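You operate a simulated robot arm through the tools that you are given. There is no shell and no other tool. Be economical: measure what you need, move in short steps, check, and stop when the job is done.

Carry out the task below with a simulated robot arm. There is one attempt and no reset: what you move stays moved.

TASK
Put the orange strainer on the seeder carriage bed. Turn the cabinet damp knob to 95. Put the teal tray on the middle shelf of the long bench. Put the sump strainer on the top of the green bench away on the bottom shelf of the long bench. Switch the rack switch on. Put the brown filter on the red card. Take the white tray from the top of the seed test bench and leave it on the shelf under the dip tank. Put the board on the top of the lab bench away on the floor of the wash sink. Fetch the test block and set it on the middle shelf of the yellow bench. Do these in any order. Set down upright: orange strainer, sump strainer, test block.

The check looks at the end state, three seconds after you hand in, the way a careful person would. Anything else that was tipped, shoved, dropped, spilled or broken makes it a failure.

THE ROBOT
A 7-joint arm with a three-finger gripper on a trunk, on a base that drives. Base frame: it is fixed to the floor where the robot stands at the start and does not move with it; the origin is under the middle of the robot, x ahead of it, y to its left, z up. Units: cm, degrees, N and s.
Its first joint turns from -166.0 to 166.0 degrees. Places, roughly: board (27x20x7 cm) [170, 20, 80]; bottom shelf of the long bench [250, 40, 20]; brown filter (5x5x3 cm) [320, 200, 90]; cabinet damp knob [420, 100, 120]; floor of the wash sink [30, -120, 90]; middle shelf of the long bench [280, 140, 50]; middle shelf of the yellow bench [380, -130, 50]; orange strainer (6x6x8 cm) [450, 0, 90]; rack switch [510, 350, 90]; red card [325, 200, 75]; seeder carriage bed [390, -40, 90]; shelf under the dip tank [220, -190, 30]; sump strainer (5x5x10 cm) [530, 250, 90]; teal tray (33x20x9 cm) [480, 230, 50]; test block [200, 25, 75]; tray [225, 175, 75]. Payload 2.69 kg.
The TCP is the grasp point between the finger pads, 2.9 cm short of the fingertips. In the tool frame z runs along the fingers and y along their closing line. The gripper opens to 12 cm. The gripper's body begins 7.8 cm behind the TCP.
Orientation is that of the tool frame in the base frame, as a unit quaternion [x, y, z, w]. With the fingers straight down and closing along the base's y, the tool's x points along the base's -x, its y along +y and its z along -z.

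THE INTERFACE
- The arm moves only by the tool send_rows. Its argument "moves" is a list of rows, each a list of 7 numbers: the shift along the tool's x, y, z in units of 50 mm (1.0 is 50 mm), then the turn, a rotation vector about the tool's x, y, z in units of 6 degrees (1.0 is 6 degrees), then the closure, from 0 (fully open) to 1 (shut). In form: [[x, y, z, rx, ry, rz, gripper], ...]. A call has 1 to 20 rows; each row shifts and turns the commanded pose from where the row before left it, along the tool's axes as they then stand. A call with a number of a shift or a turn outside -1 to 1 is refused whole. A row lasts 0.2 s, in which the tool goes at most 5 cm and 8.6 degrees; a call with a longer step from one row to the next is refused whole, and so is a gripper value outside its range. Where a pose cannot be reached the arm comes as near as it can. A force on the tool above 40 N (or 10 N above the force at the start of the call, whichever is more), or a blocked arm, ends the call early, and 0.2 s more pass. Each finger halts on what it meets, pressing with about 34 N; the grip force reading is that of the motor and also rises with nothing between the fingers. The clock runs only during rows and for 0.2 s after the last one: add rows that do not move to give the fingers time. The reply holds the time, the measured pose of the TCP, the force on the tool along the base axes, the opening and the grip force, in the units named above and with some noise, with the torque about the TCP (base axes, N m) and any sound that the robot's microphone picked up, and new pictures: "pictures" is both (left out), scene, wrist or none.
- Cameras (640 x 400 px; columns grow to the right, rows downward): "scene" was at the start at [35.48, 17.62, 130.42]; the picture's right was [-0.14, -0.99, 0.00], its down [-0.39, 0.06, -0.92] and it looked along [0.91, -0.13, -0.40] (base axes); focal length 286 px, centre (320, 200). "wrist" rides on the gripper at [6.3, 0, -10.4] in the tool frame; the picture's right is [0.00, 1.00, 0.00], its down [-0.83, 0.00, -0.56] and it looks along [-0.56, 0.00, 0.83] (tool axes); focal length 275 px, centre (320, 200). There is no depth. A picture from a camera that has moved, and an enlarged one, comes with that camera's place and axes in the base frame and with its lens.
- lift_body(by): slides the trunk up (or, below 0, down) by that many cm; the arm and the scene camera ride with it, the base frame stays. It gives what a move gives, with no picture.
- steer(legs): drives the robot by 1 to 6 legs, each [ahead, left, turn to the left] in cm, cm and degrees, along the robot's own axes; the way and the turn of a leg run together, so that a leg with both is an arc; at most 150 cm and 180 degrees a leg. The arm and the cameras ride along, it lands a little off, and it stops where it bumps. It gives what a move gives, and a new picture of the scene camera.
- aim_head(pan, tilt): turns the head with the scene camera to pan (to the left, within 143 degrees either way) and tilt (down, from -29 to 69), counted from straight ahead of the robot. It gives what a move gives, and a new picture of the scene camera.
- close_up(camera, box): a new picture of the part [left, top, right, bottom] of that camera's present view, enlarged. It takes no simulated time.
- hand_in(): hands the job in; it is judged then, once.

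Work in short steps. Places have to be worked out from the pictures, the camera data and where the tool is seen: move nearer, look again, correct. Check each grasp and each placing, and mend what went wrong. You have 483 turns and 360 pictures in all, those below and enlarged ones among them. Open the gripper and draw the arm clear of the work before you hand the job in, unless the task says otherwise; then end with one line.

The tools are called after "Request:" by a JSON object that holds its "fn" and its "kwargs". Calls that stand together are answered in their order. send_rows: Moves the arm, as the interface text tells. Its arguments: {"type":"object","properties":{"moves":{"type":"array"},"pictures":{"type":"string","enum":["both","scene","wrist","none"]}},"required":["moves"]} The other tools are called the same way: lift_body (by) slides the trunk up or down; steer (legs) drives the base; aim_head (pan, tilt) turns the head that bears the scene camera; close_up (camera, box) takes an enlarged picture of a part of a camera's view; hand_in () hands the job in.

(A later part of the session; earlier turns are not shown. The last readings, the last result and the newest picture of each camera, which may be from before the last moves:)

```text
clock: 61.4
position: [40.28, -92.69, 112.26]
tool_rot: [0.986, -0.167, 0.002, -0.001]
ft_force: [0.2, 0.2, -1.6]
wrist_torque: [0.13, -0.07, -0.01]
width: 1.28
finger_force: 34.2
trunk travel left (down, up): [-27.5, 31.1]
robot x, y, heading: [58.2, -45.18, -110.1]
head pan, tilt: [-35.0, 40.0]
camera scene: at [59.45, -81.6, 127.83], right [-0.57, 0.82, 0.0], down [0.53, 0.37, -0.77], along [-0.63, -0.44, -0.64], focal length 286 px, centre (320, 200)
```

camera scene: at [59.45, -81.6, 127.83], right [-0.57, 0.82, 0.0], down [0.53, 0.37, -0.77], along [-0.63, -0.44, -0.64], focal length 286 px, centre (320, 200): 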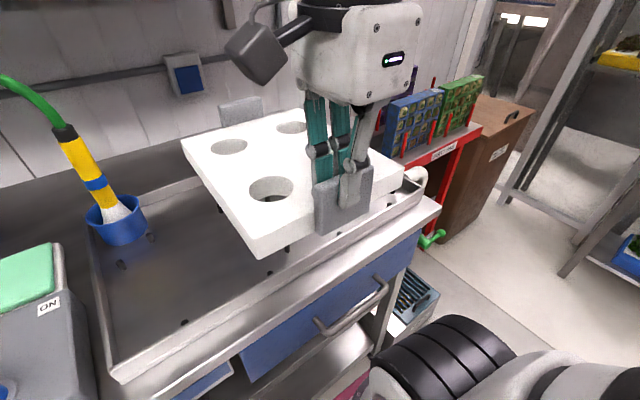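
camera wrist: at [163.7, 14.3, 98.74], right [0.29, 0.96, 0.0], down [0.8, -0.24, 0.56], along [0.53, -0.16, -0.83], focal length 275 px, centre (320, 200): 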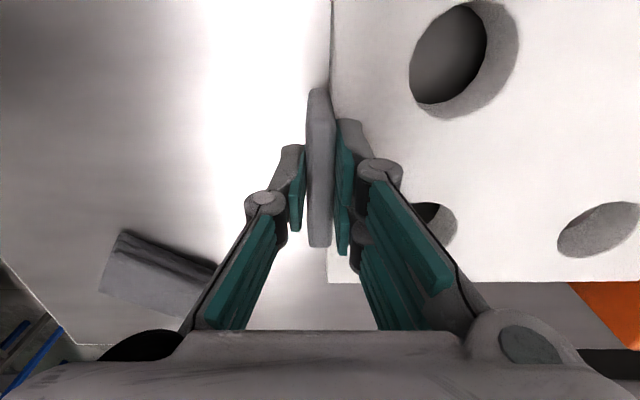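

Basin: rim z≈90.5, centre ≈(29.6,-116.8), 60×34 cm, aligned with the tool. I move the tool to (33.9,-104.6) and lower to z≈98, then check alignment.

Request:
{"fn": "send_rows", "kwargs": {"moves": [[-0.133, 0.887, 0, 0, 0, 0, 1], [-0.133, 0.887, 0, 0, 0, 0, 1], [-0.133, 0.887, 0, 0, 0, 0, 1], [0, 0, 0.7, 0, 0, 0, 1], [0, 0, 0.7, 0, 0, 0, 1], [0, 0, 0.7, 0, 0, 0, 1], [0, 0, 0.7, 0, 0, 0, 1], [0, 0, 0, 0, 0, 0, 1]], "pictures": "both"}}

```text
clock: 63.2
position: [34.11, -104.47, 98.29]
tool_rot: [0.986, -0.167, 0.001, -0.001]
ft_force: [0.3, -0.2, -1.2]
wrist_torque: [0.14, -0.07, 0.0]
width: 1.27
finger_force: 33.9
trunk travel left (down, up): [-27.5, 31.1]
robot x, y, heading: [57.59, -45.22, -110.1]
head pan, tilt: [-35.0, 40.0]
camera scene: at [59.45, -81.59, 127.83], right [-0.57, 0.82, 0.0], down [0.53, 0.37, -0.77], along [-0.63, -0.44, -0.64], focal length 286 px, centre (320, 200)
camera wrist: at [40.1, -106.58, 108.68], right [-0.33, -0.95, 0.0], down [-0.79, 0.27, 0.55], along [-0.52, 0.18, -0.83], focal length 275 px, centre (320, 200)
```

scene: 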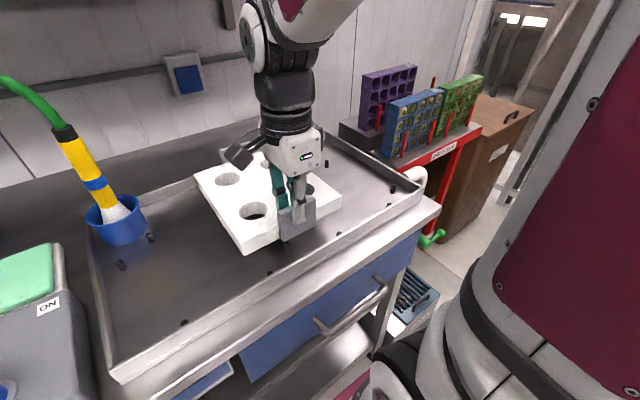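
wrist: 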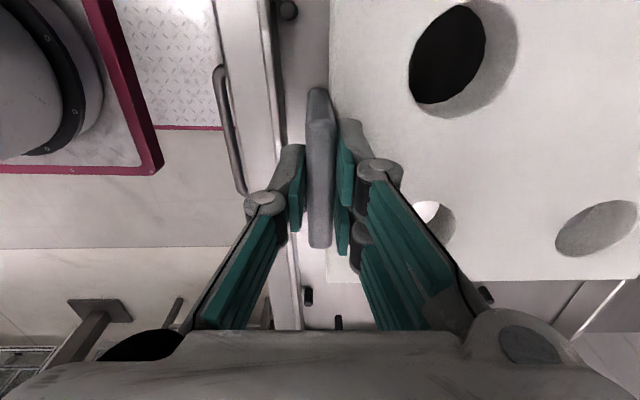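

I enlarge the basin region to see whether the dark spots are pegs and whether the board clears them.

Request:
{"fn": "close_up", "kwargs": {"camera": "scene", "box": [100, 130, 430, 336]}}

Request:
{"fn": "close_up", "kwargs": {"camera": "wrist", "box": [260, 240, 520, 340]}}

```text
1.94 times, centred on (265, 233) of scene
camera zoom: at [59.45, -81.59, 127.83], right [-0.57, 0.82, 0.0], down [0.53, 0.37, -0.77], along [-0.63, -0.44, -0.64], focal length 555 px, centre (427, 136)
```

zoom: 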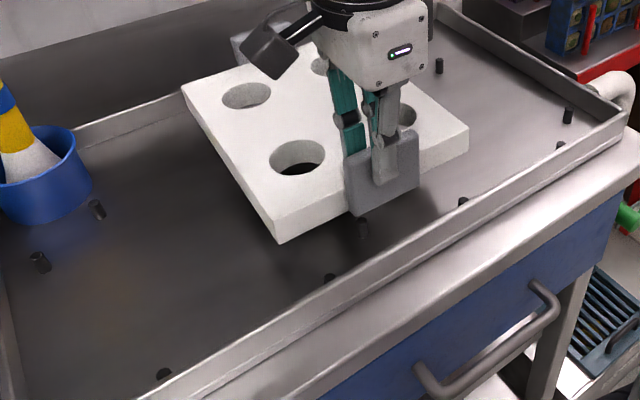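

```text
2.46 times, centred on (390, 290) of wrist
camera zoom: at [40.1, -106.58, 108.68], right [-0.33, -0.95, 0.0], down [-0.79, 0.27, 0.55], along [-0.52, 0.18, -0.83], focal length 678 px, centre (148, -22)
```

zoom: 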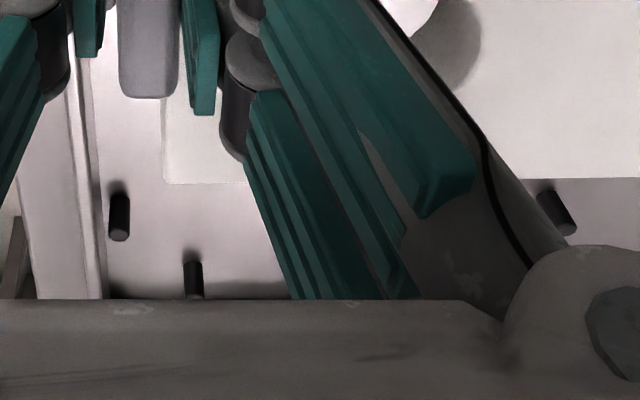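

The spots are pegs (~2.4 cm tall) forming a fence about 55×22.5 cm inside the basin, so the board must lie lengthwise within them. I raise a little, slide 16 cm right, turn the board 90°, and look again.

Request:
{"fn": "send_rows", "kwargs": {"moves": [[0, 0, -0.7, 0, 0, 0, 1], [-0.8, 0, 0, 0, 0, 0, 1], [-0.8, 0, 0, 0, 0, 0, 1], [-0.8, 0, 0, 0, 0, 0, 1], [-0.8, 0, 0, 0, 0, 0, 1], [0, 0, 0, 0, 0, -1, 1], [0, 0, 0, 0, 0, -1, 1], [0, 0, 0, 0, 0, -1, 1], [0, 0, 0, 0, 0, -1, 1], [0, 0, 0, 0, 0, -1, 1], [0, 0, 0, 0, 0, -1, 1], [0, 0, 0, 0, 0, -1, 1], [0, 0, 0, 0, 0, -1, 1], [0, 0, 0, 0, 0, -1, 1], [0, 0, 0, 0, 0, -1, 1], [0, 0, 0, 0, 0, -1, 1], [0, 0, 0, 0, 0, -1, 1], [0, 0, 0, 0, 0, -1, 1], [0, 0, 0, 0, 0, -1, 1], [0, 0, 0, 0, 0, -1, 1]], "pictures": "both"}}

```text
clock: 67.4
position: [18.87, -99.3, 101.73]
tool_rot: [0.815, 0.58, 0.001, 0.0]
ft_force: [-0.1, -0.6, -1.4]
wrist_torque: [0.05, 0.14, 0.0]
width: 1.25
finger_force: 33.7
trunk travel left (down, up): [-27.5, 31.1]
robot x, y, heading: [57.91, -45.11, -109.9]
head pan, tilt: [-35.0, 40.0]
camera scene: at [59.45, -81.59, 127.83], right [-0.57, 0.82, 0.0], down [0.53, 0.37, -0.77], along [-0.63, -0.44, -0.64], focal length 286 px, centre (320, 200)
camera wrist: at [21.01, -93.35, 112.24], right [0.95, -0.32, 0.0], down [-0.27, -0.79, 0.55], along [-0.18, -0.52, -0.83], focal length 275 px, centre (320, 200)
```

scene: 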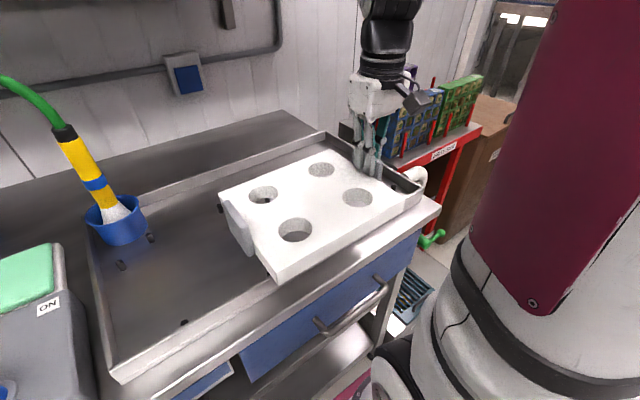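
wrist: 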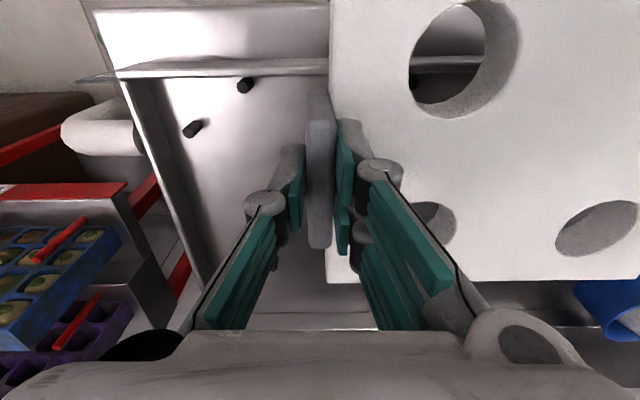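

Board is now lengthwise. I move 8 cm deeper over the fence and re-measure the pegs with the wrist camera.

Request:
{"fn": "send_rows", "kwargs": {"moves": [[-0.79, 0.04, 0, 0, 0, 0, 1], [-0.79, 0.04, 0, 0, 0, 0, 1], [0, 0, 0.5, 0, 0, 0, 1], [0, 0, 0, 0, 0, 0, 1]], "pictures": "both"}}

Request:
{"fn": "close_up", "kwargs": {"camera": "scene", "box": [180, 120, 440, 300]}}

```text
clock: 68.4
position: [16.47, -106.88, 99.18]
tool_rot: [0.816, 0.578, 0.002, -0.001]
ft_force: [0.0, -0.1, -0.2]
wrist_torque: [0.1, 0.17, 0.01]
width: 1.26
finger_force: 34.2
trunk travel left (down, up): [-27.5, 31.1]
robot x, y, heading: [57.75, -45.45, -110.0]
head pan, tilt: [-35.0, 40.0]
camera scene: at [59.45, -81.59, 127.83], right [-0.57, 0.82, 0.0], down [0.53, 0.37, -0.77], along [-0.63, -0.44, -0.64], focal length 286 px, centre (320, 200)
camera wrist: at [18.62, -100.99, 109.66], right [0.95, -0.33, 0.0], down [-0.27, -0.79, 0.55], along [-0.18, -0.52, -0.83], focal length 275 px, centre (320, 200)
```

scene: 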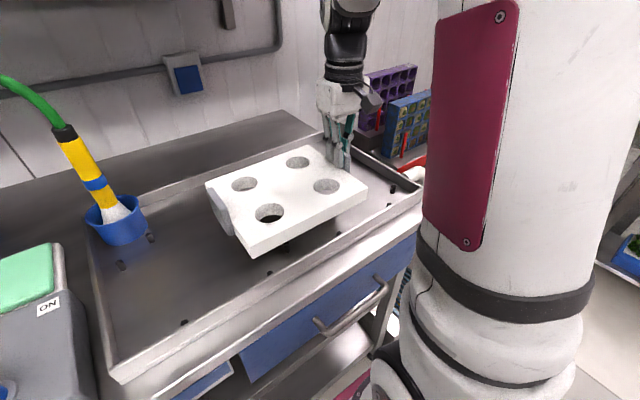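
wrist: 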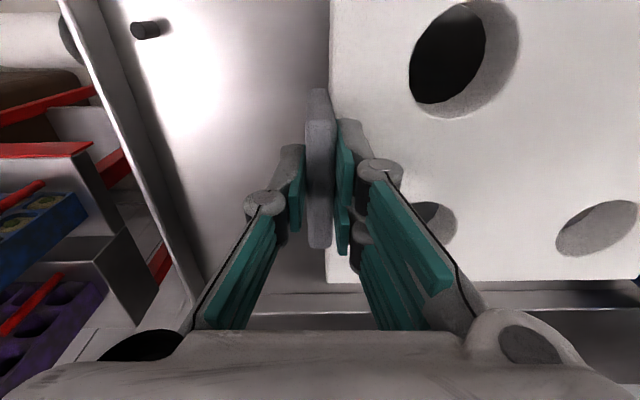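

```text
2.22 times, centred on (310, 210) of scene
camera zoom: at [59.45, -81.59, 127.83], right [-0.57, 0.82, 0.0], down [0.53, 0.37, -0.77], along [-0.63, -0.44, -0.64], focal length 636 px, centre (342, 178)
```

zoom: 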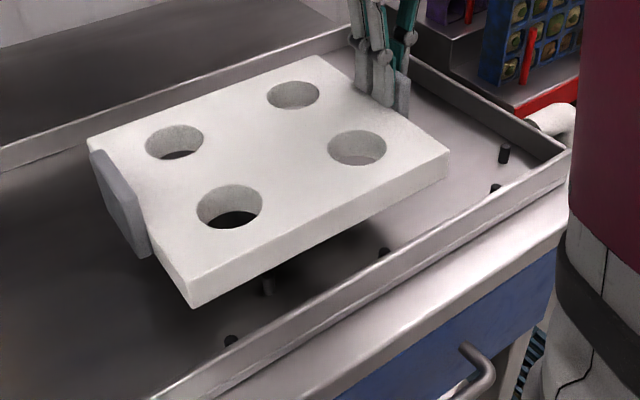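

The pegs form two nests, each sized to the slab with lugs passing between side pegs; floor z≈86, peg tops 88.7. The left nest is partly blocked by the nozzle cup, so I use the right one: TCP target ≈(5.6,-104.0).

Request:
{"fn": "send_rows", "kwargs": {"moves": [[-0.06, -0.75, 0, 0, 0, -0.17, 1], [-0.06, -0.75, 0, 0, 0, 0, 1], [-0.06, -0.74, 0, 0, 0, 0, 1], [0, 0, 0.4, 0, 0, 0, 1], [0, 0, 0, 0, 0, 0, 1]], "pictures": "wrist"}}

Request:
{"fn": "aim_head", "kwargs": {"pan": -30, "tilt": 40}}

Request:
{"fn": "close_up", "kwargs": {"camera": "scene", "box": [220, 100, 460, 250]}}

```text
clock: 69.6
position: [5.65, -103.96, 97.25]
tool_rot: [0.81, 0.586, 0.001, 0.0]
ft_force: [-0.1, -0.3, -1.2]
wrist_torque: [0.01, 0.15, 0.01]
width: 1.23
finger_force: 33.1
trunk travel left (down, up): [-27.5, 31.1]
robot x, y, heading: [57.43, -45.2, -110.2]
head pan, tilt: [-35.0, 40.0]
camera wrist: at [7.63, -98.06, 107.7], right [0.95, -0.31, 0.0], down [-0.26, -0.79, 0.55], along [-0.17, -0.53, -0.83], focal length 275 px, centre (320, 200)
```

wrist: 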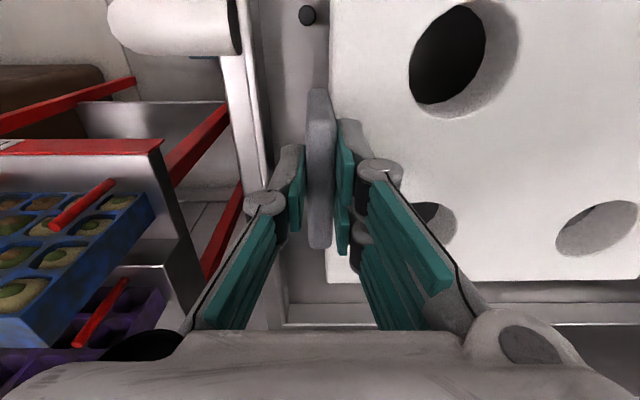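

```text
clock: 70.3
position: [5.69, -104.15, 97.22]
tool_rot: [0.81, 0.586, 0.001, 0.0]
ft_force: [0.1, -0.1, -1.0]
wrist_torque: [0.08, 0.16, -0.03]
width: 1.25
finger_force: 33.9
trunk travel left (down, up): [-27.5, 31.1]
robot x, y, heading: [57.62, -45.28, -110.2]
head pan, tilt: [-30.0, 40.0]
camera scene: at [59.89, -82.18, 127.83], right [-0.64, 0.77, 0.0], down [0.49, 0.41, -0.77], along [-0.59, -0.49, -0.64], focal length 286 px, centre (320, 200)
```

scene: 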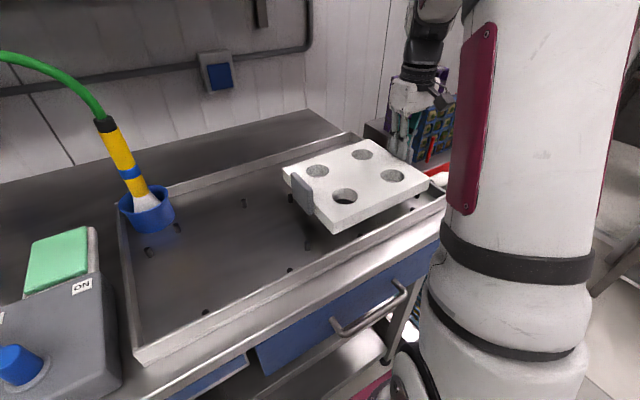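

```text
2.67 times, centred on (340, 175) of scene
camera zoom: at [59.89, -82.18, 127.83], right [-0.64, 0.77, 0.0], down [0.49, 0.41, -0.77], along [-0.59, -0.49, -0.64], focal length 764 px, centre (267, 267)
```

zoom: 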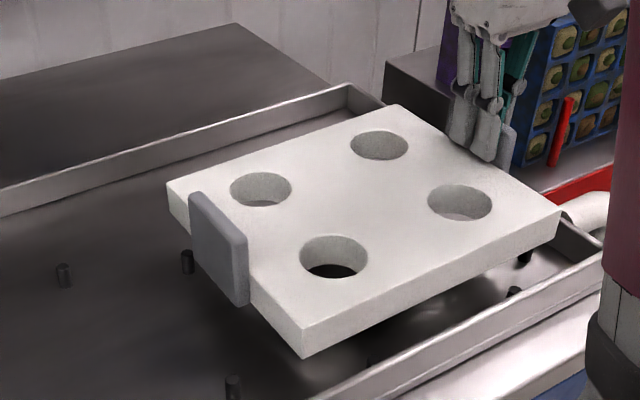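

Peg positions agree with plan (right-front peg ≈1.5 cm from slab face, front row ≈1 cm). I adjust 2 mm toward the robot and lower to about 94, watching force.

Request:
{"fn": "send_rows", "kwargs": {"moves": [[0.04, 0, 0.15, 0, 0, 0, 1], [0, 0, 0.15, 0, 0, 0, 1], [0, 0, 0.15, 0, 0, 0, 1], [0, 0, 0.15, 0, 0, 0, 1], [0, 0, 0, 0, 0, 0, 1]], "pictures": "none"}}

Request:
{"fn": "close_up", "kwargs": {"camera": "scene", "box": [220, 100, 460, 250]}}

```text
clock: 71.5
position: [5.68, -103.78, 94.22]
tool_rot: [0.81, 0.586, 0.001, 0.0]
ft_force: [-0.7, 0.3, -0.6]
wrist_torque: [-0.12, -0.04, -0.12]
width: 1.28
finger_force: 34.3
trunk travel left (down, up): [-27.5, 31.1]
robot x, y, heading: [57.87, -45.52, -109.7]
head pan, tilt: [-30.0, 40.0]
```

```text
2.67 times, centred on (340, 175) of scene
camera zoom: at [59.9, -82.18, 127.83], right [-0.64, 0.77, 0.0], down [0.49, 0.41, -0.77], along [-0.59, -0.49, -0.64], focal length 764 px, centre (267, 267)
```

zoom: 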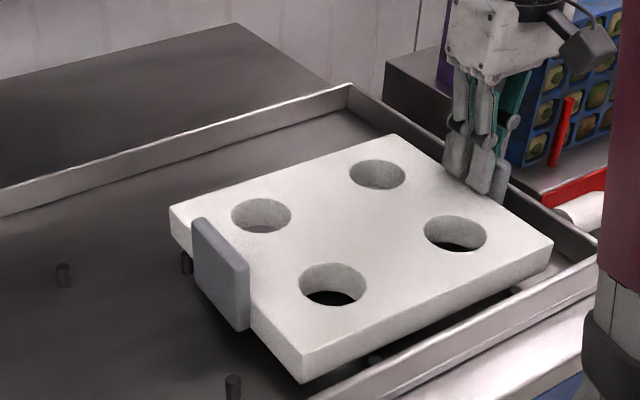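

No clear contact yet. The peg behind the far lug looks close to the slab face; I nudge 2 mm right and lower 1 cm, checking torque.

Request:
{"fn": "send_rows", "kwargs": {"moves": [[0, -0.05, 0, 0, 0, 0, 1], [0, 0, 0.1, 0, 0, 0, 1], [0, 0, 0.1, 0, 0, 0, 1], [0, 0, 0, 0, 0, 0, 1]], "pictures": "wrist"}}

Request:
{"fn": "close_up", "kwargs": {"camera": "scene", "box": [260, 130, 380, 250]}}

```text
clock: 72.5
position: [5.57, -103.82, 93.24]
tool_rot: [0.811, 0.586, 0.002, 0.0]
ft_force: [-1.0, 0.4, 3.7]
wrist_torque: [-0.61, -0.69, -0.07]
width: 1.29
finger_force: 33.6
trunk travel left (down, up): [-27.5, 31.1]
robot x, y, heading: [57.93, -45.24, -110.0]
head pan, tilt: [-30.0, 40.0]
camera wrist: at [7.58, -97.82, 103.66], right [0.95, -0.31, 0.0], down [-0.26, -0.79, 0.55], along [-0.17, -0.53, -0.83], focal length 275 px, centre (320, 200)
```

wrist: 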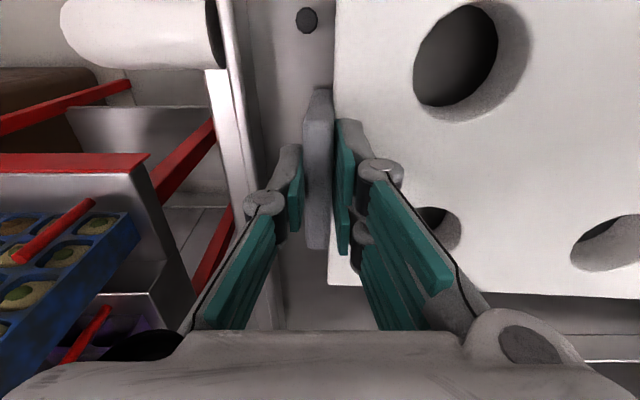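

```text
3.33 times, centred on (320, 190) of scene
camera zoom: at [59.89, -82.16, 127.84], right [-0.64, 0.77, 0.0], down [0.49, 0.41, -0.77], along [-0.59, -0.49, -0.64], focal length 954 px, centre (320, 233)
```

zoom: 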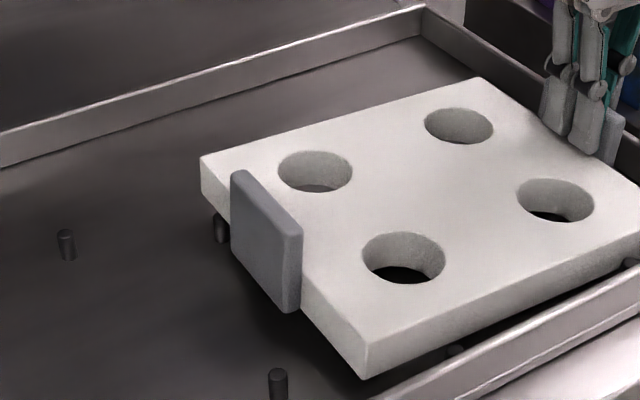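

Light contact: the slab's back-left corner is riding on the peg behind the far lug. Right side has ~0.9 cm spare, so I raise, shift 0.6 cm right, and lower again.

Request:
{"fn": "send_rows", "kwargs": {"moves": [[0, 0, -0.2, 0, 0, 0, 1], [0, -0.12, 0, 0, 0, 0, 1], [0, 0, 0.1, 0, 0, 0, 1], [0, 0, 0.1, 0, 0, 0, 1], [0, 0, 0, 0, 0, 0, 1]], "pictures": "none"}}

Request:
{"fn": "close_up", "kwargs": {"camera": "scene", "box": [260, 130, 380, 250]}}

```text
clock: 73.7
position: [5.04, -103.7, 93.19]
tool_rot: [0.81, 0.586, 0.002, 0.001]
ft_force: [-1.5, 1.1, 2.7]
wrist_torque: [-0.61, -0.72, -0.04]
width: 1.33
finger_force: 33.8
trunk travel left (down, up): [-27.5, 31.1]
robot x, y, heading: [58.09, -45.47, -109.8]
head pan, tilt: [-30.0, 40.0]
```

```text
3.33 times, centred on (320, 190) of scene
camera zoom: at [59.9, -82.16, 127.84], right [-0.64, 0.77, 0.0], down [0.49, 0.41, -0.77], along [-0.59, -0.49, -0.64], focal length 954 px, centre (320, 233)
```

zoom: 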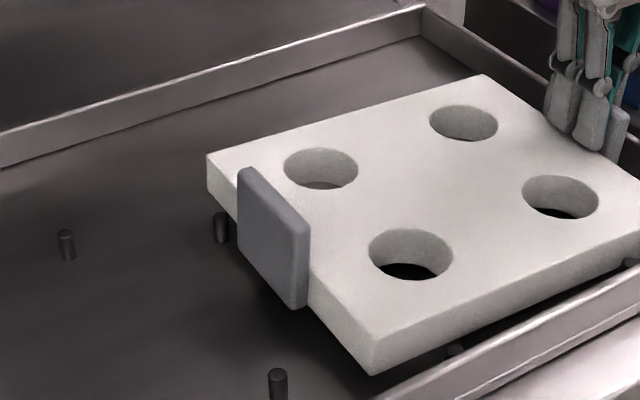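

Now the side peg is visible beside the face, but the contact seems at the back-left; the back edge is likely on the back row. I raise, shift 3 mm toward the front and 1 mm right, and lower.

Request:
{"fn": "send_rows", "kwargs": {"moves": [[0, 0, -0.2, 0, 0, 0, 1], [0.07, -0.03, 0, 0, 0, 0, 1], [0, 0, 0.1, 0, 0, 0, 1], [0, 0, 0.1, 0, 0, 0, 1], [0, 0, 0, 0, 0, 0, 1]], "pictures": "wrist"}}

Request:
{"fn": "close_up", "kwargs": {"camera": "scene", "box": [260, 130, 460, 260]}}

```text
clock: 74.9
position: [4.97, -103.18, 93.14]
tool_rot: [0.811, 0.585, 0.001, 0.0]
ft_force: [-0.8, 0.2, -2.3]
wrist_torque: [0.11, 0.19, 0.01]
width: 1.26
finger_force: 34.1
trunk travel left (down, up): [-27.5, 31.1]
robot x, y, heading: [57.51, -44.79, -110.0]
head pan, tilt: [-30.0, 40.0]
camera wrist: at [7.04, -97.33, 103.73], right [0.95, -0.31, 0.0], down [-0.26, -0.79, 0.55], along [-0.17, -0.53, -0.83], focal length 275 px, centre (320, 200)
```

wrist: 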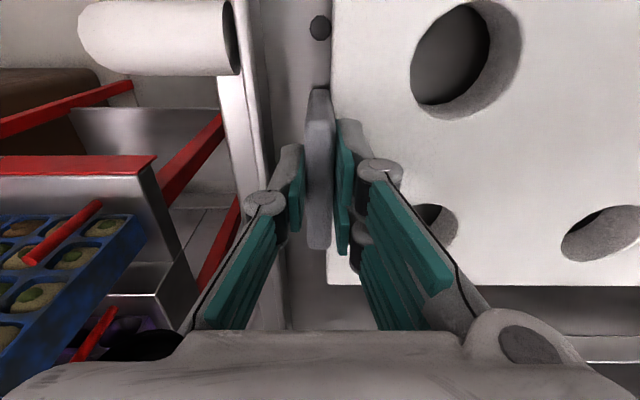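

```text
3.08 times, centred on (360, 195) of scene
camera zoom: at [59.9, -82.18, 127.83], right [-0.64, 0.77, 0.0], down [0.49, 0.41, -0.77], along [-0.59, -0.49, -0.64], focal length 881 px, centre (197, 215)
```

zoom: 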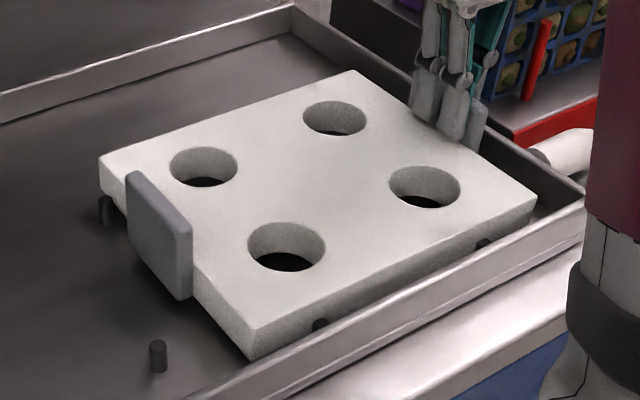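

Free again and the front pegs are visible in front of the edge. Lower further toward the floor.

Request:
{"fn": "send_rows", "kwargs": {"moves": [[0, 0, 0.1, 0, 0, 0, 1], [0, 0, 0.1, 0, 0, 0, 1], [0, 0, 0.1, 0, 0, 0, 1], [0, 0, 0, 0, 0, 0, 1]], "pictures": "none"}}

Request:
{"fn": "close_up", "kwargs": {"camera": "scene", "box": [260, 130, 460, 260]}}

```text
clock: 75.9
position: [4.95, -103.32, 91.93]
tool_rot: [0.81, 0.586, -0.001, 0.0]
ft_force: [0.1, -3.6, 37.1]
wrist_torque: [-0.01, -0.11, -0.21]
width: 1.29
finger_force: 34.1
trunk travel left (down, up): [-27.5, 31.1]
robot x, y, heading: [57.73, -45.18, -110.1]
head pan, tilt: [-30.0, 40.0]
```

```text
3.08 times, centred on (360, 195) of scene
camera zoom: at [59.99, -82.1, 127.87], right [-0.64, 0.77, 0.0], down [0.49, 0.41, -0.77], along [-0.59, -0.49, -0.64], focal length 881 px, centre (197, 215)
```

zoom: 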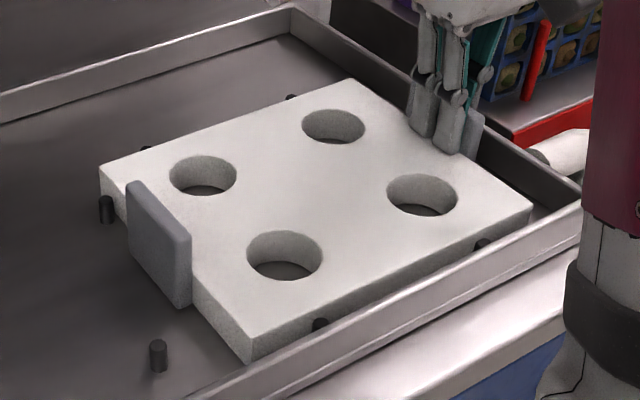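

Down on the floor, inside the nest (back pegs visible behind). Ease up, open partially, and lift out.

Request:
{"fn": "send_rows", "kwargs": {"moves": [[0, 0, -0.06, 0, 0, 0, 1], [0, 0, 0, 0, 0, 0, 0.7], [0, 0, 0, 0, 0, 0, 0.7], [0, 0, -0.3, 0, 0, 0, 0.7], [0, 0, -0.6, 0, 0, 0, 0.7], [0, 0, -0.8, 0, 0, 0, 0.7], [0, 0, -0.8, 0, 0, 0, 0.7], [0, 0, -0.8, 0, 0, 0, 0.5], [0, 0, 0, 0, 0, 0, 0.3]], "pictures": "scene"}}

Request:
{"fn": "close_up", "kwargs": {"camera": "scene", "box": [220, 110, 460, 260]}}

```text
clock: 77.9
position: [5.01, -103.25, 108.54]
tool_rot: [0.81, 0.586, 0.002, -0.001]
ft_force: [0.4, -0.2, 0.4]
wrist_torque: [0.0, -0.01, 0.01]
width: 8.41
finger_force: 0.0
trunk travel left (down, up): [-27.5, 31.1]
robot x, y, heading: [57.83, -45.42, -110.1]
head pan, tilt: [-30.0, 40.0]
camera scene: at [59.9, -82.18, 127.83], right [-0.64, 0.77, 0.0], down [0.49, 0.41, -0.77], along [-0.59, -0.49, -0.64], focal length 286 px, centre (320, 200)
```

scene: 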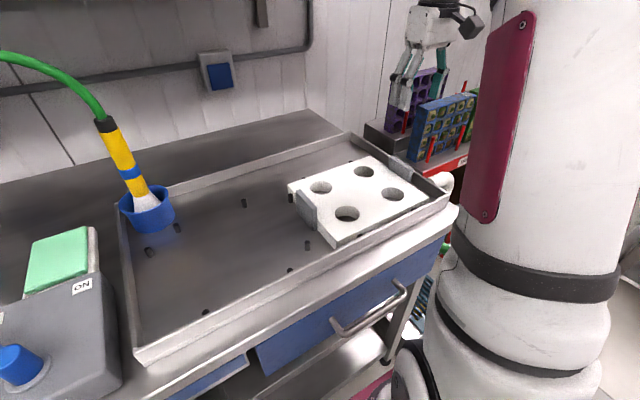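

```text
2.67 times, centred on (340, 185) of scene
camera zoom: at [59.9, -82.18, 127.83], right [-0.64, 0.77, 0.0], down [0.49, 0.41, -0.77], along [-0.59, -0.49, -0.64], focal length 764 px, centre (267, 240)
```

zoom: 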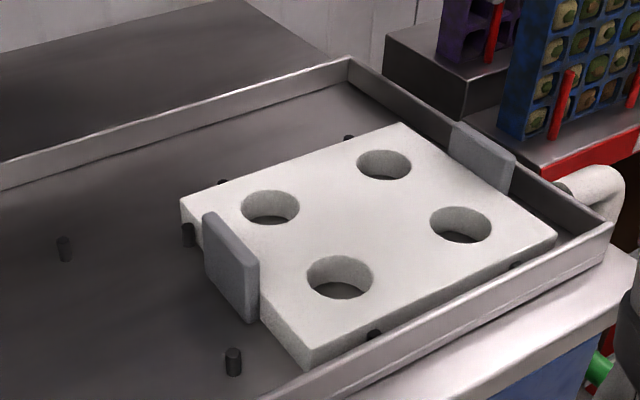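

The board is seated in the nest. Now retract the arm to a neutral pose in front of the robot before driving back for the test block.

Request:
{"fn": "send_rows", "kwargs": {"moves": [[0.41, 0.76, -0.1, 0, 0, 0, 0], [0.41, 0.76, -0.1, 0, 0, 0, 0], [0.41, 0.76, -0.1, 0, 0, 0, 0], [0.41, 0.76, -0.1, 0, 0, 0, 0], [0.41, 0.76, -0.1, 0, 0, 0, 0], [0.41, 0.76, -0.1, 0, 0, 0, 0], [0.41, 0.76, -0.1, 0, 0, 0, 0], [0.41, 0.76, -0.1, 0, 0, 0, 0], [0, 0, 0, 0, 0, 0, 0]], "pictures": "none"}}

Request:
{"fn": "steer", "kwargs": {"legs": [[0, 0, 93], [103, 0, 0], [0, 15, 0]]}}

Request:
{"fn": "aim_head", "kwargs": {"pan": 80, "tilt": 40}}

```text
clock: 79.9
position: [38.82, -97.3, 112.57]
tool_rot: [0.81, 0.587, 0.003, 0.0]
ft_force: [0.5, 0.0, 0.5]
wrist_torque: [-0.03, 0.02, 0.01]
width: 12.01
finger_force: 0.0
trunk travel left (down, up): [-27.5, 31.1]
robot x, y, heading: [57.94, -45.38, -110.1]
head pan, tilt: [-30.0, 40.0]
```

```text
clock: 90.0
position: [212.43, -79.66, 112.79]
tool_rot: [0.142, 0.99, 0.001, -0.001]
ft_force: [0.0, -0.5, 0.2]
wrist_torque: [0.0, -0.01, -0.02]
width: 12.01
finger_force: 0.0
trunk travel left (down, up): [-27.5, 31.1]
robot x, y, heading: [159.66, -62.26, -18.2]
head pan, tilt: [-30.0, 40.0]
camera scene: at [196.29, -58.99, 127.83], right [-0.74, -0.67, 0.0], down [-0.43, 0.48, -0.77], along [0.51, -0.57, -0.64], focal length 286 px, centre (320, 200)
```

scene: 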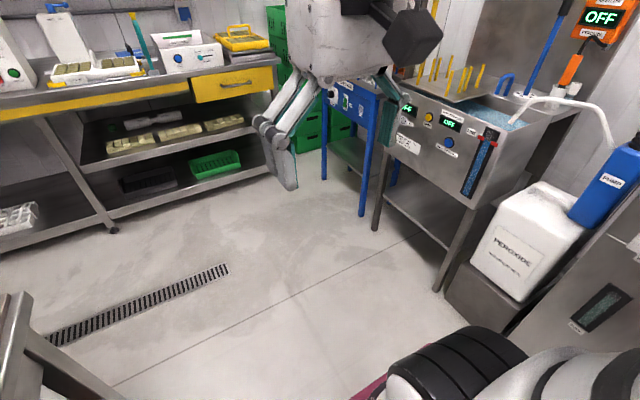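

```text
clock: 91.9
position: [212.39, -79.67, 112.64]
tool_rot: [0.142, 0.99, 0.001, 0.0]
ft_force: [0.5, -0.5, 0.6]
wrist_torque: [0.03, 0.02, 0.01]
width: 11.98
finger_force: 0.2
trunk travel left (down, up): [-27.5, 31.1]
robot x, y, heading: [159.62, -62.35, -18.2]
head pan, tilt: [80.0, 40.0]
camera scene: at [194.62, -45.17, 127.83], right [0.88, -0.47, 0.0], down [-0.3, -0.57, -0.77], along [0.36, 0.68, -0.64], focal length 286 px, centre (320, 200)
```

scene: 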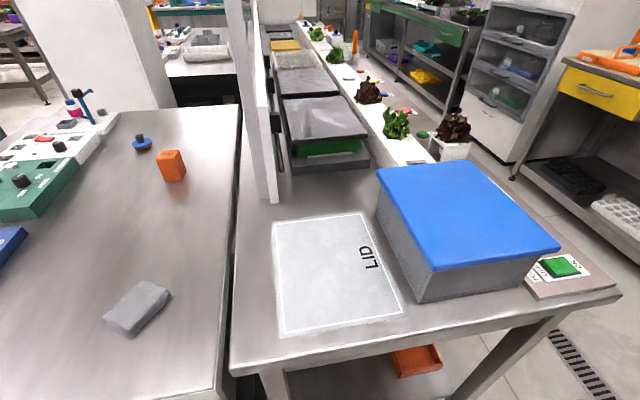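

From here the test block is at about (188,34), and the bench edge line runs straight ahead of the robot's left side. I slide 11 cm left toward the bench.

Request:
{"fn": "steer", "kwargs": {"legs": [[0, 11, 0]]}}

```text
clock: 93.1
position: [215.91, -69.14, 112.61]
tool_rot: [0.14, 0.99, 0.001, -0.001]
ft_force: [0.0, -0.6, -0.6]
wrist_torque: [0.01, 0.04, 0.02]
width: 12.0
finger_force: 0.1
trunk travel left (down, up): [-27.5, 31.1]
robot x, y, heading: [163.18, -52.07, -18.0]
head pan, tilt: [80.0, 40.0]
camera scene: at [198.0, -34.66, 127.83], right [0.88, -0.47, 0.0], down [-0.3, -0.57, -0.77], along [0.36, 0.68, -0.64], focal length 286 px, centre (320, 200)
```

scene: 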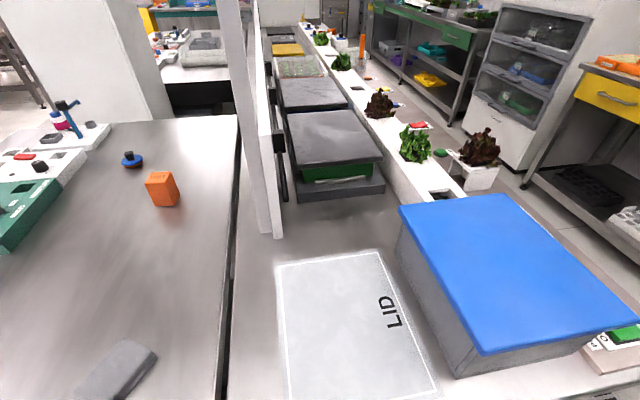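

Block ≈(189,36), 92 cm from the axis; a tall frame post stands near (209,10), which I'll keep clear of. Swing the tool in via (176,-18), staying high.

Request:
{"fn": "send_rows", "kwargs": {"moves": [[0.75, 0.541, 0, 0, 0, 0, 0], [0.75, 0.541, 0, 0, 0, 0, 0], [0.75, 0.541, 0, 0, 0, 0, 0], [0.75, 0.541, 0, 0, 0, 0, 0], [0.75, 0.541, 0, 0, 0, 0, 0], [0.75, 0.541, 0, 0, 0, 0, 0], [0.75, 0.541, 0, 0, 0, 0, 0], [0.75, 0.541, 0, 0, 0, 0, 0], [0.75, 0.541, 0, 0, 0, 0, 0], [0.75, 0.541, 0, 0, 0, 0, 0], [0.75, 0.541, 0, 0, 0, 0, 0], [0.75, 0.541, 0, 0, 0, 0, 0], [0.75, 0.541, 0, 0, 0, 0, 0], [0.75, 0.541, 0, 0, 0, 0, 0], [0, 0, 0, 0, 0, 0, 0]], "pictures": "none"}}

Request:
{"fn": "send_rows", "kwargs": {"moves": [[0.033, 0.9, 0, 0, 0, 0, 0], [0.033, 0.9, 0, 0, 0, 0, 0], [0.033, 0.9, 0, 0, 0, 0, 0], [0.033, 0.9, 0, 0, 0, 0, 0], [0.033, 0.9, 0, 0, 0, 0, 0], [0.033, 0.9, 0, 0, 0, 0, 0], [0.033, 0.9, 0, 0, 0, 0, 0], [0.033, 0.9, 0, 0, 0, 0, 0], [0.033, 0.9, 0, 0, 0, 0, 0], [0.033, 0.9, 0, 0, 0, 0, 0], [0.033, 0.9, 0, 0, 0, 0, 0], [0, 0, 0, 0, 0, 0, 0]], "pictures": "both"}}

```text
clock: 94.7
position: [198.31, -47.08, 113.61]
tool_rot: [0.188, 0.982, 0.028, -0.008]
ft_force: [20.6, -31.5, -3.0]
wrist_torque: [5.23, 3.46, -0.67]
width: 12.0
finger_force: 0.1
trunk travel left (down, up): [-27.5, 31.1]
robot x, y, heading: [163.24, -52.11, -18.0]
head pan, tilt: [80.0, 40.0]
stopped in row 7: the force on the tool passed its limit at 286 N (the readings are from after the stop); the commanded pose is now the measured one
```

```text
clock: 95.0
position: [198.79, -47.08, 113.61]
tool_rot: [0.197, 0.98, 0.027, -0.012]
ft_force: [41.0, -55.2, 9.3]
wrist_torque: [9.51, 6.82, -1.04]
width: 12.02
finger_force: 0.0
trunk travel left (down, up): [-27.5, 31.1]
robot x, y, heading: [162.62, -51.8, -18.0]
head pan, tilt: [80.0, 40.0]
stopped in row 1: the force on the tool passed its limit at 173 N (the readings are from after the stop); the commanded pose is now the measured one
camera scene: at [197.84, -34.51, 127.9], right [0.9, -0.45, 0.0], down [-0.28, -0.57, -0.77], along [0.34, 0.69, -0.64], focal length 286 px, centre (320, 200)
camera wrist: at [193.13, -45.32, 124.34], right [0.38, 0.92, 0.05], down [0.77, -0.35, 0.53], along [0.5, -0.16, -0.85], focal length 275 px, centre (320, 200)
```

scene: 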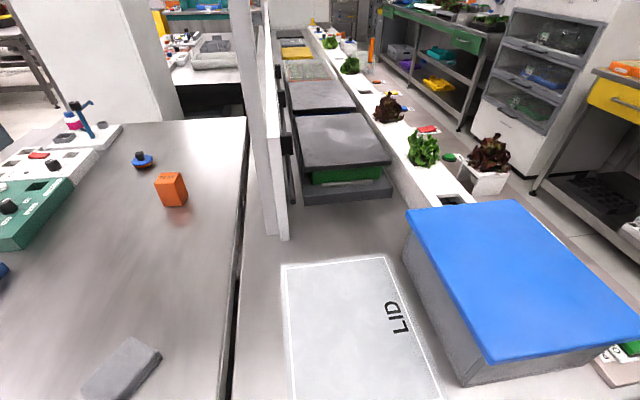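
wrist: 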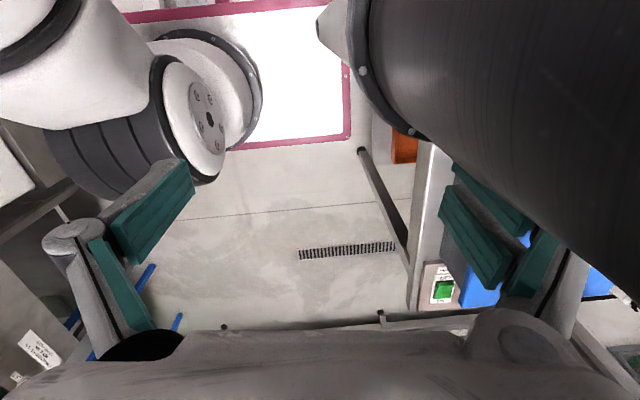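

The gripper bumped my own head column, which stands in front-left of the trunk. I back out the way it came.

Request:
{"fn": "send_rows", "kwargs": {"moves": [[-0.4, -0.24, 0, 0, 0, 0, 0], [-0.81, -0.485, 0, 0, 0, 0, 0], [-0.81, -0.485, 0, 0, 0, 0, 0], [-0.81, -0.485, 0, 0, 0, 0, 0], [-0.81, -0.485, 0, 0, 0, 0, 0], [0, 0, 0, 0, 0, 0, 0]], "pictures": "wrist"}}

```text
clock: 96.4
position: [211.64, -63.8, 112.79]
tool_rot: [0.192, 0.981, 0.024, -0.011]
ft_force: [-1.0, 0.0, 0.1]
wrist_torque: [0.0, -0.01, -0.01]
width: 12.0
finger_force: 0.0
trunk travel left (down, up): [-27.5, 31.1]
robot x, y, heading: [163.1, -51.65, -18.1]
head pan, tilt: [80.0, 40.0]
camera wrist: at [205.88, -62.02, 123.34], right [0.37, 0.93, 0.05], down [0.78, -0.34, 0.53], along [0.51, -0.16, -0.85], focal length 275 px, centre (320, 200)
```

wrist: 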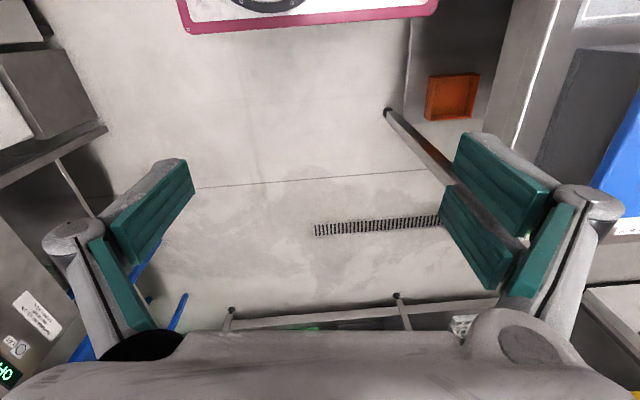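

Free. The bench should be on my right side instead, where no head column interferes. I level the tool, then move away, turn round and come back beside the bench.

Request:
{"fn": "send_rows", "kwargs": {"moves": [[0, 0, 0, 0.41, -0.29, 0, 0], [0, 0, 0, 0, 0, -1, 0], [0, 0, 0, 0, 0, 0, 0]], "pictures": "none"}}

Request:
{"fn": "steer", "kwargs": {"legs": [[0, -24, 0], [0, 0, 90], [0, 0, 90], [0, -20, 0]]}}

Request:
{"fn": "aim_head", "kwargs": {"pan": -75, "tilt": 40}}

```text
clock: 97.2
position: [211.44, -63.77, 112.7]
tool_rot: [0.138, 0.99, 0.001, -0.001]
ft_force: [0.2, 0.2, -0.4]
wrist_torque: [-0.01, 0.01, 0.0]
width: 11.99
finger_force: 0.0
trunk travel left (down, up): [-27.5, 31.1]
robot x, y, heading: [163.1, -51.84, -18.0]
head pan, tilt: [80.0, 40.0]
```

```text
clock: 107.6
position: [115.79, -41.6, 112.75]
tool_rot: [0.985, -0.174, -0.001, 0.002]
ft_force: [-0.2, 0.4, -0.9]
wrist_torque: [0.02, 0.01, -0.05]
width: 11.99
finger_force: 0.1
trunk travel left (down, up): [-27.5, 31.1]
robot x, y, heading: [163.04, -56.36, 158.1]
head pan, tilt: [80.0, 40.0]
camera scene: at [126.74, -71.6, 127.83], right [-0.85, 0.53, 0.0], down [0.34, 0.55, -0.77], along [-0.4, -0.65, -0.64], focal length 286 px, centre (320, 200)
```

scene: 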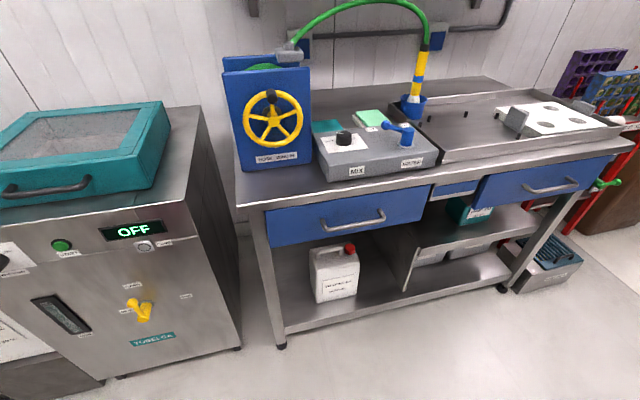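

```text
clock: 110.0
position: [115.76, -41.61, 112.66]
tool_rot: [0.985, -0.174, -0.001, 0.002]
ft_force: [0.4, 0.7, -0.4]
wrist_torque: [0.0, -0.05, -0.04]
width: 12.01
finger_force: 0.1
trunk travel left (down, up): [-27.5, 31.1]
robot x, y, heading: [162.98, -56.53, 158.3]
head pan, tilt: [-75.0, 40.0]
camera scene: at [132.24, -55.94, 127.83], right [0.99, -0.12, 0.0], down [-0.08, -0.64, -0.77], along [0.09, 0.76, -0.64], focal length 286 px, centre (320, 200)
```

scene: 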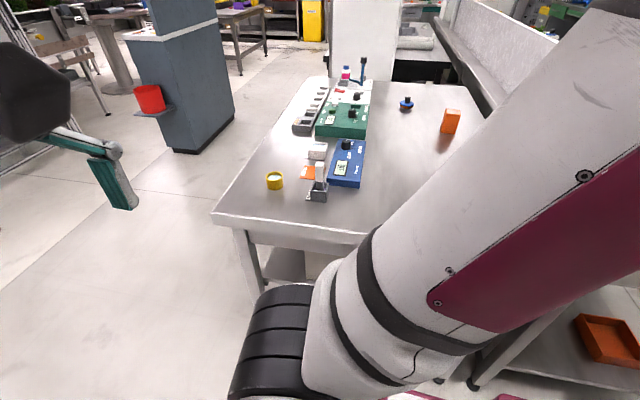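

Bench is on my right now. Correct heading by 4° and slide 6 cm closer.

Request:
{"fn": "steer", "kwargs": {"legs": [[0, 0, 5], [-8, -6, 0]]}}

```text
clock: 111.7
position: [124.06, -42.48, 112.59]
tool_rot: [0.992, -0.13, 0.0, 0.002]
ft_force: [0.5, 0.1, 0.0]
wrist_torque: [-0.02, 0.02, -0.01]
width: 12.03
finger_force: 0.1
trunk travel left (down, up): [-27.5, 31.1]
robot x, y, heading: [172.47, -53.64, 162.8]
head pan, tilt: [-75.0, 40.0]
camera scene: at [141.78, -55.31, 127.83], right [1.0, -0.03, 0.0], down [-0.02, -0.64, -0.77], along [0.02, 0.77, -0.64], focal length 286 px, centre (320, 200)
```

scene: 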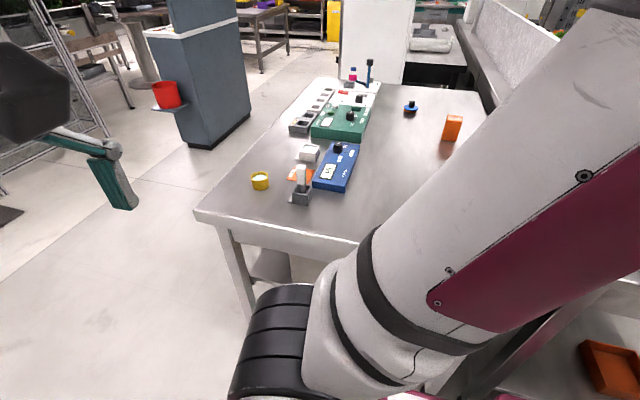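

Swing the tool round over the bench, first to (140,0), rotating it in step.

Request:
{"fn": "send_rows", "kwargs": {"moves": [[0.09, -0.9, 0, 0, 0, 0, 0], [0.09, -0.9, 0, 0, 0, 0, 0], [0.09, -0.9, 0, 0, 0, 0, 0], [0.09, -0.9, 0, 0, 0, 0, 0], [0.09, -0.9, 0, 0, 0, 0, 0], [0.09, -0.9, 0, 0, 0, 0, 0], [0.09, -0.9, 0, 0, 0, 0, 0], [0.09, -0.9, 0, 0, 0, 0, 0], [0.09, -0.9, 0, 0, 0, 0, 0], [0, 0, 0, 0, 0, 1, 0], [0, 0, 0, 0, 0, 1, 0], [0, 0, 0, 0, 0, 1, 0], [0, 0, 0, 0, 0, 1, 0], [0, 0, 0, 0, 0, 1, 0], [0, 0, 0, 0, 0, 1, 0], [0, 0, 0, 0, 0, 1, 0], [0, 0, 0, 0, 0, 1, 0], [0, 0, 0, 0, 0, 1, 0], [0, 0, 0, 0, 0, 1, 0]], "pictures": "none"}}

```text
clock: 115.7
position: [138.52, -4.37, 112.51]
tool_rot: [0.793, -0.609, 0.001, 0.002]
ft_force: [0.6, 0.1, -0.8]
wrist_torque: [-0.03, 0.0, -0.01]
width: 12.0
finger_force: 0.0
trunk travel left (down, up): [-27.5, 31.1]
robot x, y, heading: [172.41, -53.06, 163.4]
head pan, tilt: [-75.0, 40.0]
```

Now toward the block, stopping just short at (184,28).

Request:
{"fn": "send_rows", "kwargs": {"moves": [[-0.327, -0.872, 0, 0, 0, 0, 0], [-0.327, -0.872, 0, 0, 0, 0, 0], [-0.327, -0.872, 0, 0, 0, 0, 0], [-0.327, -0.872, 0, 0, 0, 0, 0], [-0.327, -0.872, 0, 0, 0, 0, 0], [-0.327, -0.872, 0, 0, 0, 0, 0], [-0.327, -0.872, 0, 0, 0, 0, 0], [-0.327, -0.872, 0, 0, 0, 0, 0], [-0.327, -0.872, 0, 0, 0, 0, 0], [-0.327, -0.872, 0, 0, 0, 0, 0], [-0.327, -0.872, 0, 0, 0, 0, 0], [-0.327, -0.872, 0, 0, 0, 0, 0], [0, 0, 0, 0, 0, 0, 0]], "pictures": "both"}}

```text
clock: 118.5
position: [170.83, 14.68, 108.9]
tool_rot: [0.794, -0.608, 0.0, 0.001]
ft_force: [0.0, -0.4, -1.0]
wrist_torque: [0.05, -0.02, 0.01]
width: 12.01
finger_force: 0.1
out of reach, approached as far as the arm can: row 8, 9, 10, 11, 12
trunk travel left (down, up): [-27.5, 31.1]
robot x, y, heading: [172.61, -53.29, 163.2]
head pan, tilt: [-75.0, 40.0]
camera scene: at [141.78, -55.3, 127.83], right [1.0, -0.03, 0.0], down [-0.02, -0.64, -0.77], along [0.02, 0.77, -0.64], focal length 286 px, centre (320, 200)
camera wrist: at [172.56, 8.52, 119.42], right [-0.96, -0.26, 0.0], down [-0.22, 0.8, 0.55], along [-0.15, 0.53, -0.83], focal length 275 px, centre (320, 200)
```

scene: 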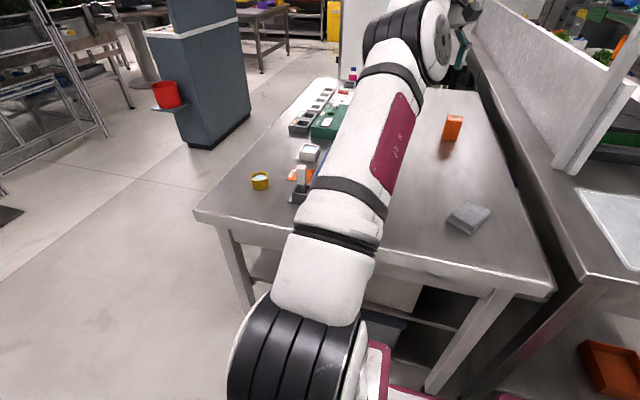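
wrist: 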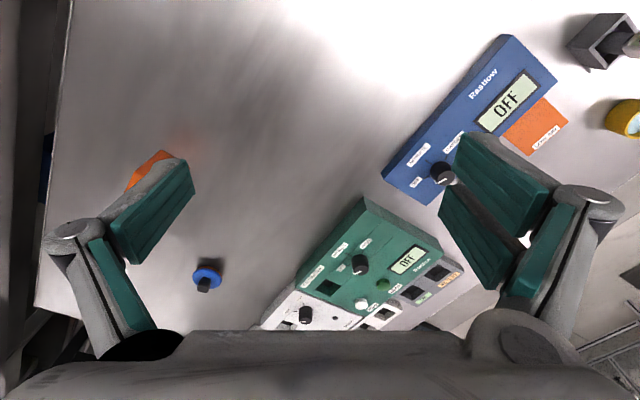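

The arm is stretched from a shoulder that sits ~35 cm forward of the robot's centre, so facing the bench gives much better reach. I retract the arm, then re-park facing the bench in line with the block.

Request:
{"fn": "send_rows", "kwargs": {"moves": [[0.25, 0.9, -0.1, 0, 0, 0, 0], [0.25, 0.9, -0.1, 0, 0, 0, 0], [0.25, 0.9, -0.1, 0, 0, 0, 0], [0.25, 0.9, -0.1, 0, 0, 0, 0], [0.25, 0.9, -0.1, 0, 0, 0, 0], [0.25, 0.9, -0.1, 0, 0, 0, 0], [0.25, 0.9, -0.1, 0, 0, 0, 0], [0.25, 0.9, -0.1, 0, 0, 0, 0], [0, 0, 0, 0, 0, 0, 0]], "pictures": "none"}}

```text
clock: 120.5
position: [138.49, -4.34, 113.23]
tool_rot: [0.793, -0.609, 0.002, 0.002]
ft_force: [-0.7, 0.8, 0.3]
wrist_torque: [0.02, 0.02, -0.04]
width: 11.99
finger_force: 0.0
trunk travel left (down, up): [-27.5, 31.1]
robot x, y, heading: [172.74, -53.32, 163.4]
head pan, tilt: [-75.0, 40.0]
```

Reverse the rotation and the swing to the neutral pose ahead of the robot.

Request:
{"fn": "send_rows", "kwargs": {"moves": [[0, 0, 0, 0, 0, -1, 0], [0, 0, 0, 0, 0, -1, 0], [0, 0, 0, 0, 0, -1, 0], [0, 0, 0, 0, 0, -1, 0], [0, 0, 0, 0, 0, -1, 0], [0, 0, 0, 0, 0, -1, 0], [0, 0, 0, 0, 0, -1, 0], [0, 0, 0, 0, 0, -1, 0], [0, 0, 0, 0, 0, -1, 0], [0, 0, 0, 0, 0, -1, 0], [-0.15, 0.9, 0, 0, 0, 0, 0], [-0.15, 0.9, 0, 0, 0, 0, 0], [-0.15, 0.9, 0, 0, 0, 0, 0], [-0.15, 0.9, 0, 0, 0, 0, 0], [-0.15, 0.9, 0, 0, 0, 0, 0], [-0.15, 0.9, 0, 0, 0, 0, 0], [-0.15, 0.9, 0, 0, 0, 0, 0], [0, 0, 0, 0, 0, 0, 0]], "pictures": "none"}}

Request:
{"fn": "steer", "kwargs": {"legs": [[0, 22, 0], [0, 0, -90], [7, 0, 0]]}}

Request:
{"fn": "aim_head", "kwargs": {"pan": -10, "tilt": 35}}

```text
clock: 124.3
position: [125.48, -33.39, 113.11]
tool_rot: [0.992, -0.129, 0.0, 0.002]
ft_force: [-0.2, 1.0, -0.8]
wrist_torque: [0.02, -0.02, -0.01]
width: 12.0
finger_force: 0.0
trunk travel left (down, up): [-27.5, 31.1]
robot x, y, heading: [172.52, -52.9, 163.3]
head pan, tilt: [-75.0, 40.0]
```

```text
clock: 130.4
position: [187.46, -20.28, 113.29]
tool_rot: [-0.614, 0.789, 0.001, -0.001]
ft_force: [1.1, 0.5, 0.8]
wrist_torque: [0.02, -0.02, -0.02]
width: 12.0
finger_force: 0.1
trunk travel left (down, up): [-27.5, 31.1]
robot x, y, heading: [168.04, -67.72, 74.1]
head pan, tilt: [-75.0, 40.0]
camera scene: at [165.59, -37.12, 127.83], right [-0.02, -1.0, 0.0], down [-0.64, 0.01, -0.77], along [0.77, -0.02, -0.64], focal length 286 px, centre (320, 200)
```

scene: 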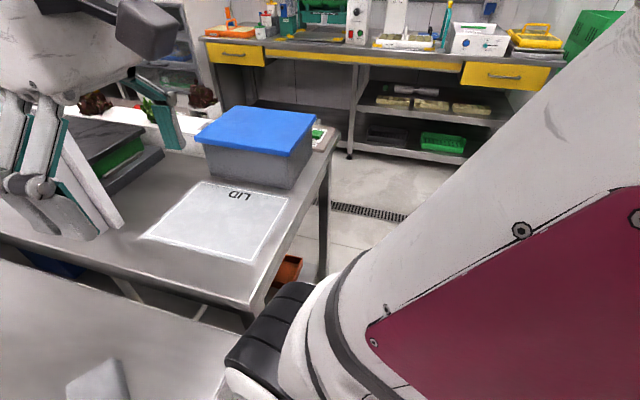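

```text
clock: 131.8
position: [187.49, -20.15, 113.36]
tool_rot: [-0.613, 0.79, 0.002, -0.001]
ft_force: [-0.5, 0.0, 0.2]
wrist_torque: [0.02, 0.01, 0.0]
width: 12.01
finger_force: 0.1
trunk travel left (down, up): [-27.5, 31.1]
robot x, y, heading: [168.38, -67.62, 73.8]
head pan, tilt: [-10.0, 35.0]
camera scene: at [160.98, -29.05, 128.59], right [0.9, -0.44, 0.0], down [-0.25, -0.51, -0.82], along [0.36, 0.73, -0.57], focal length 286 px, centre (320, 200)
```

scene: 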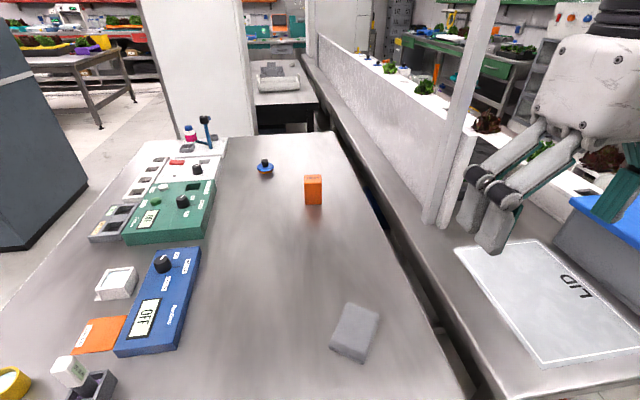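

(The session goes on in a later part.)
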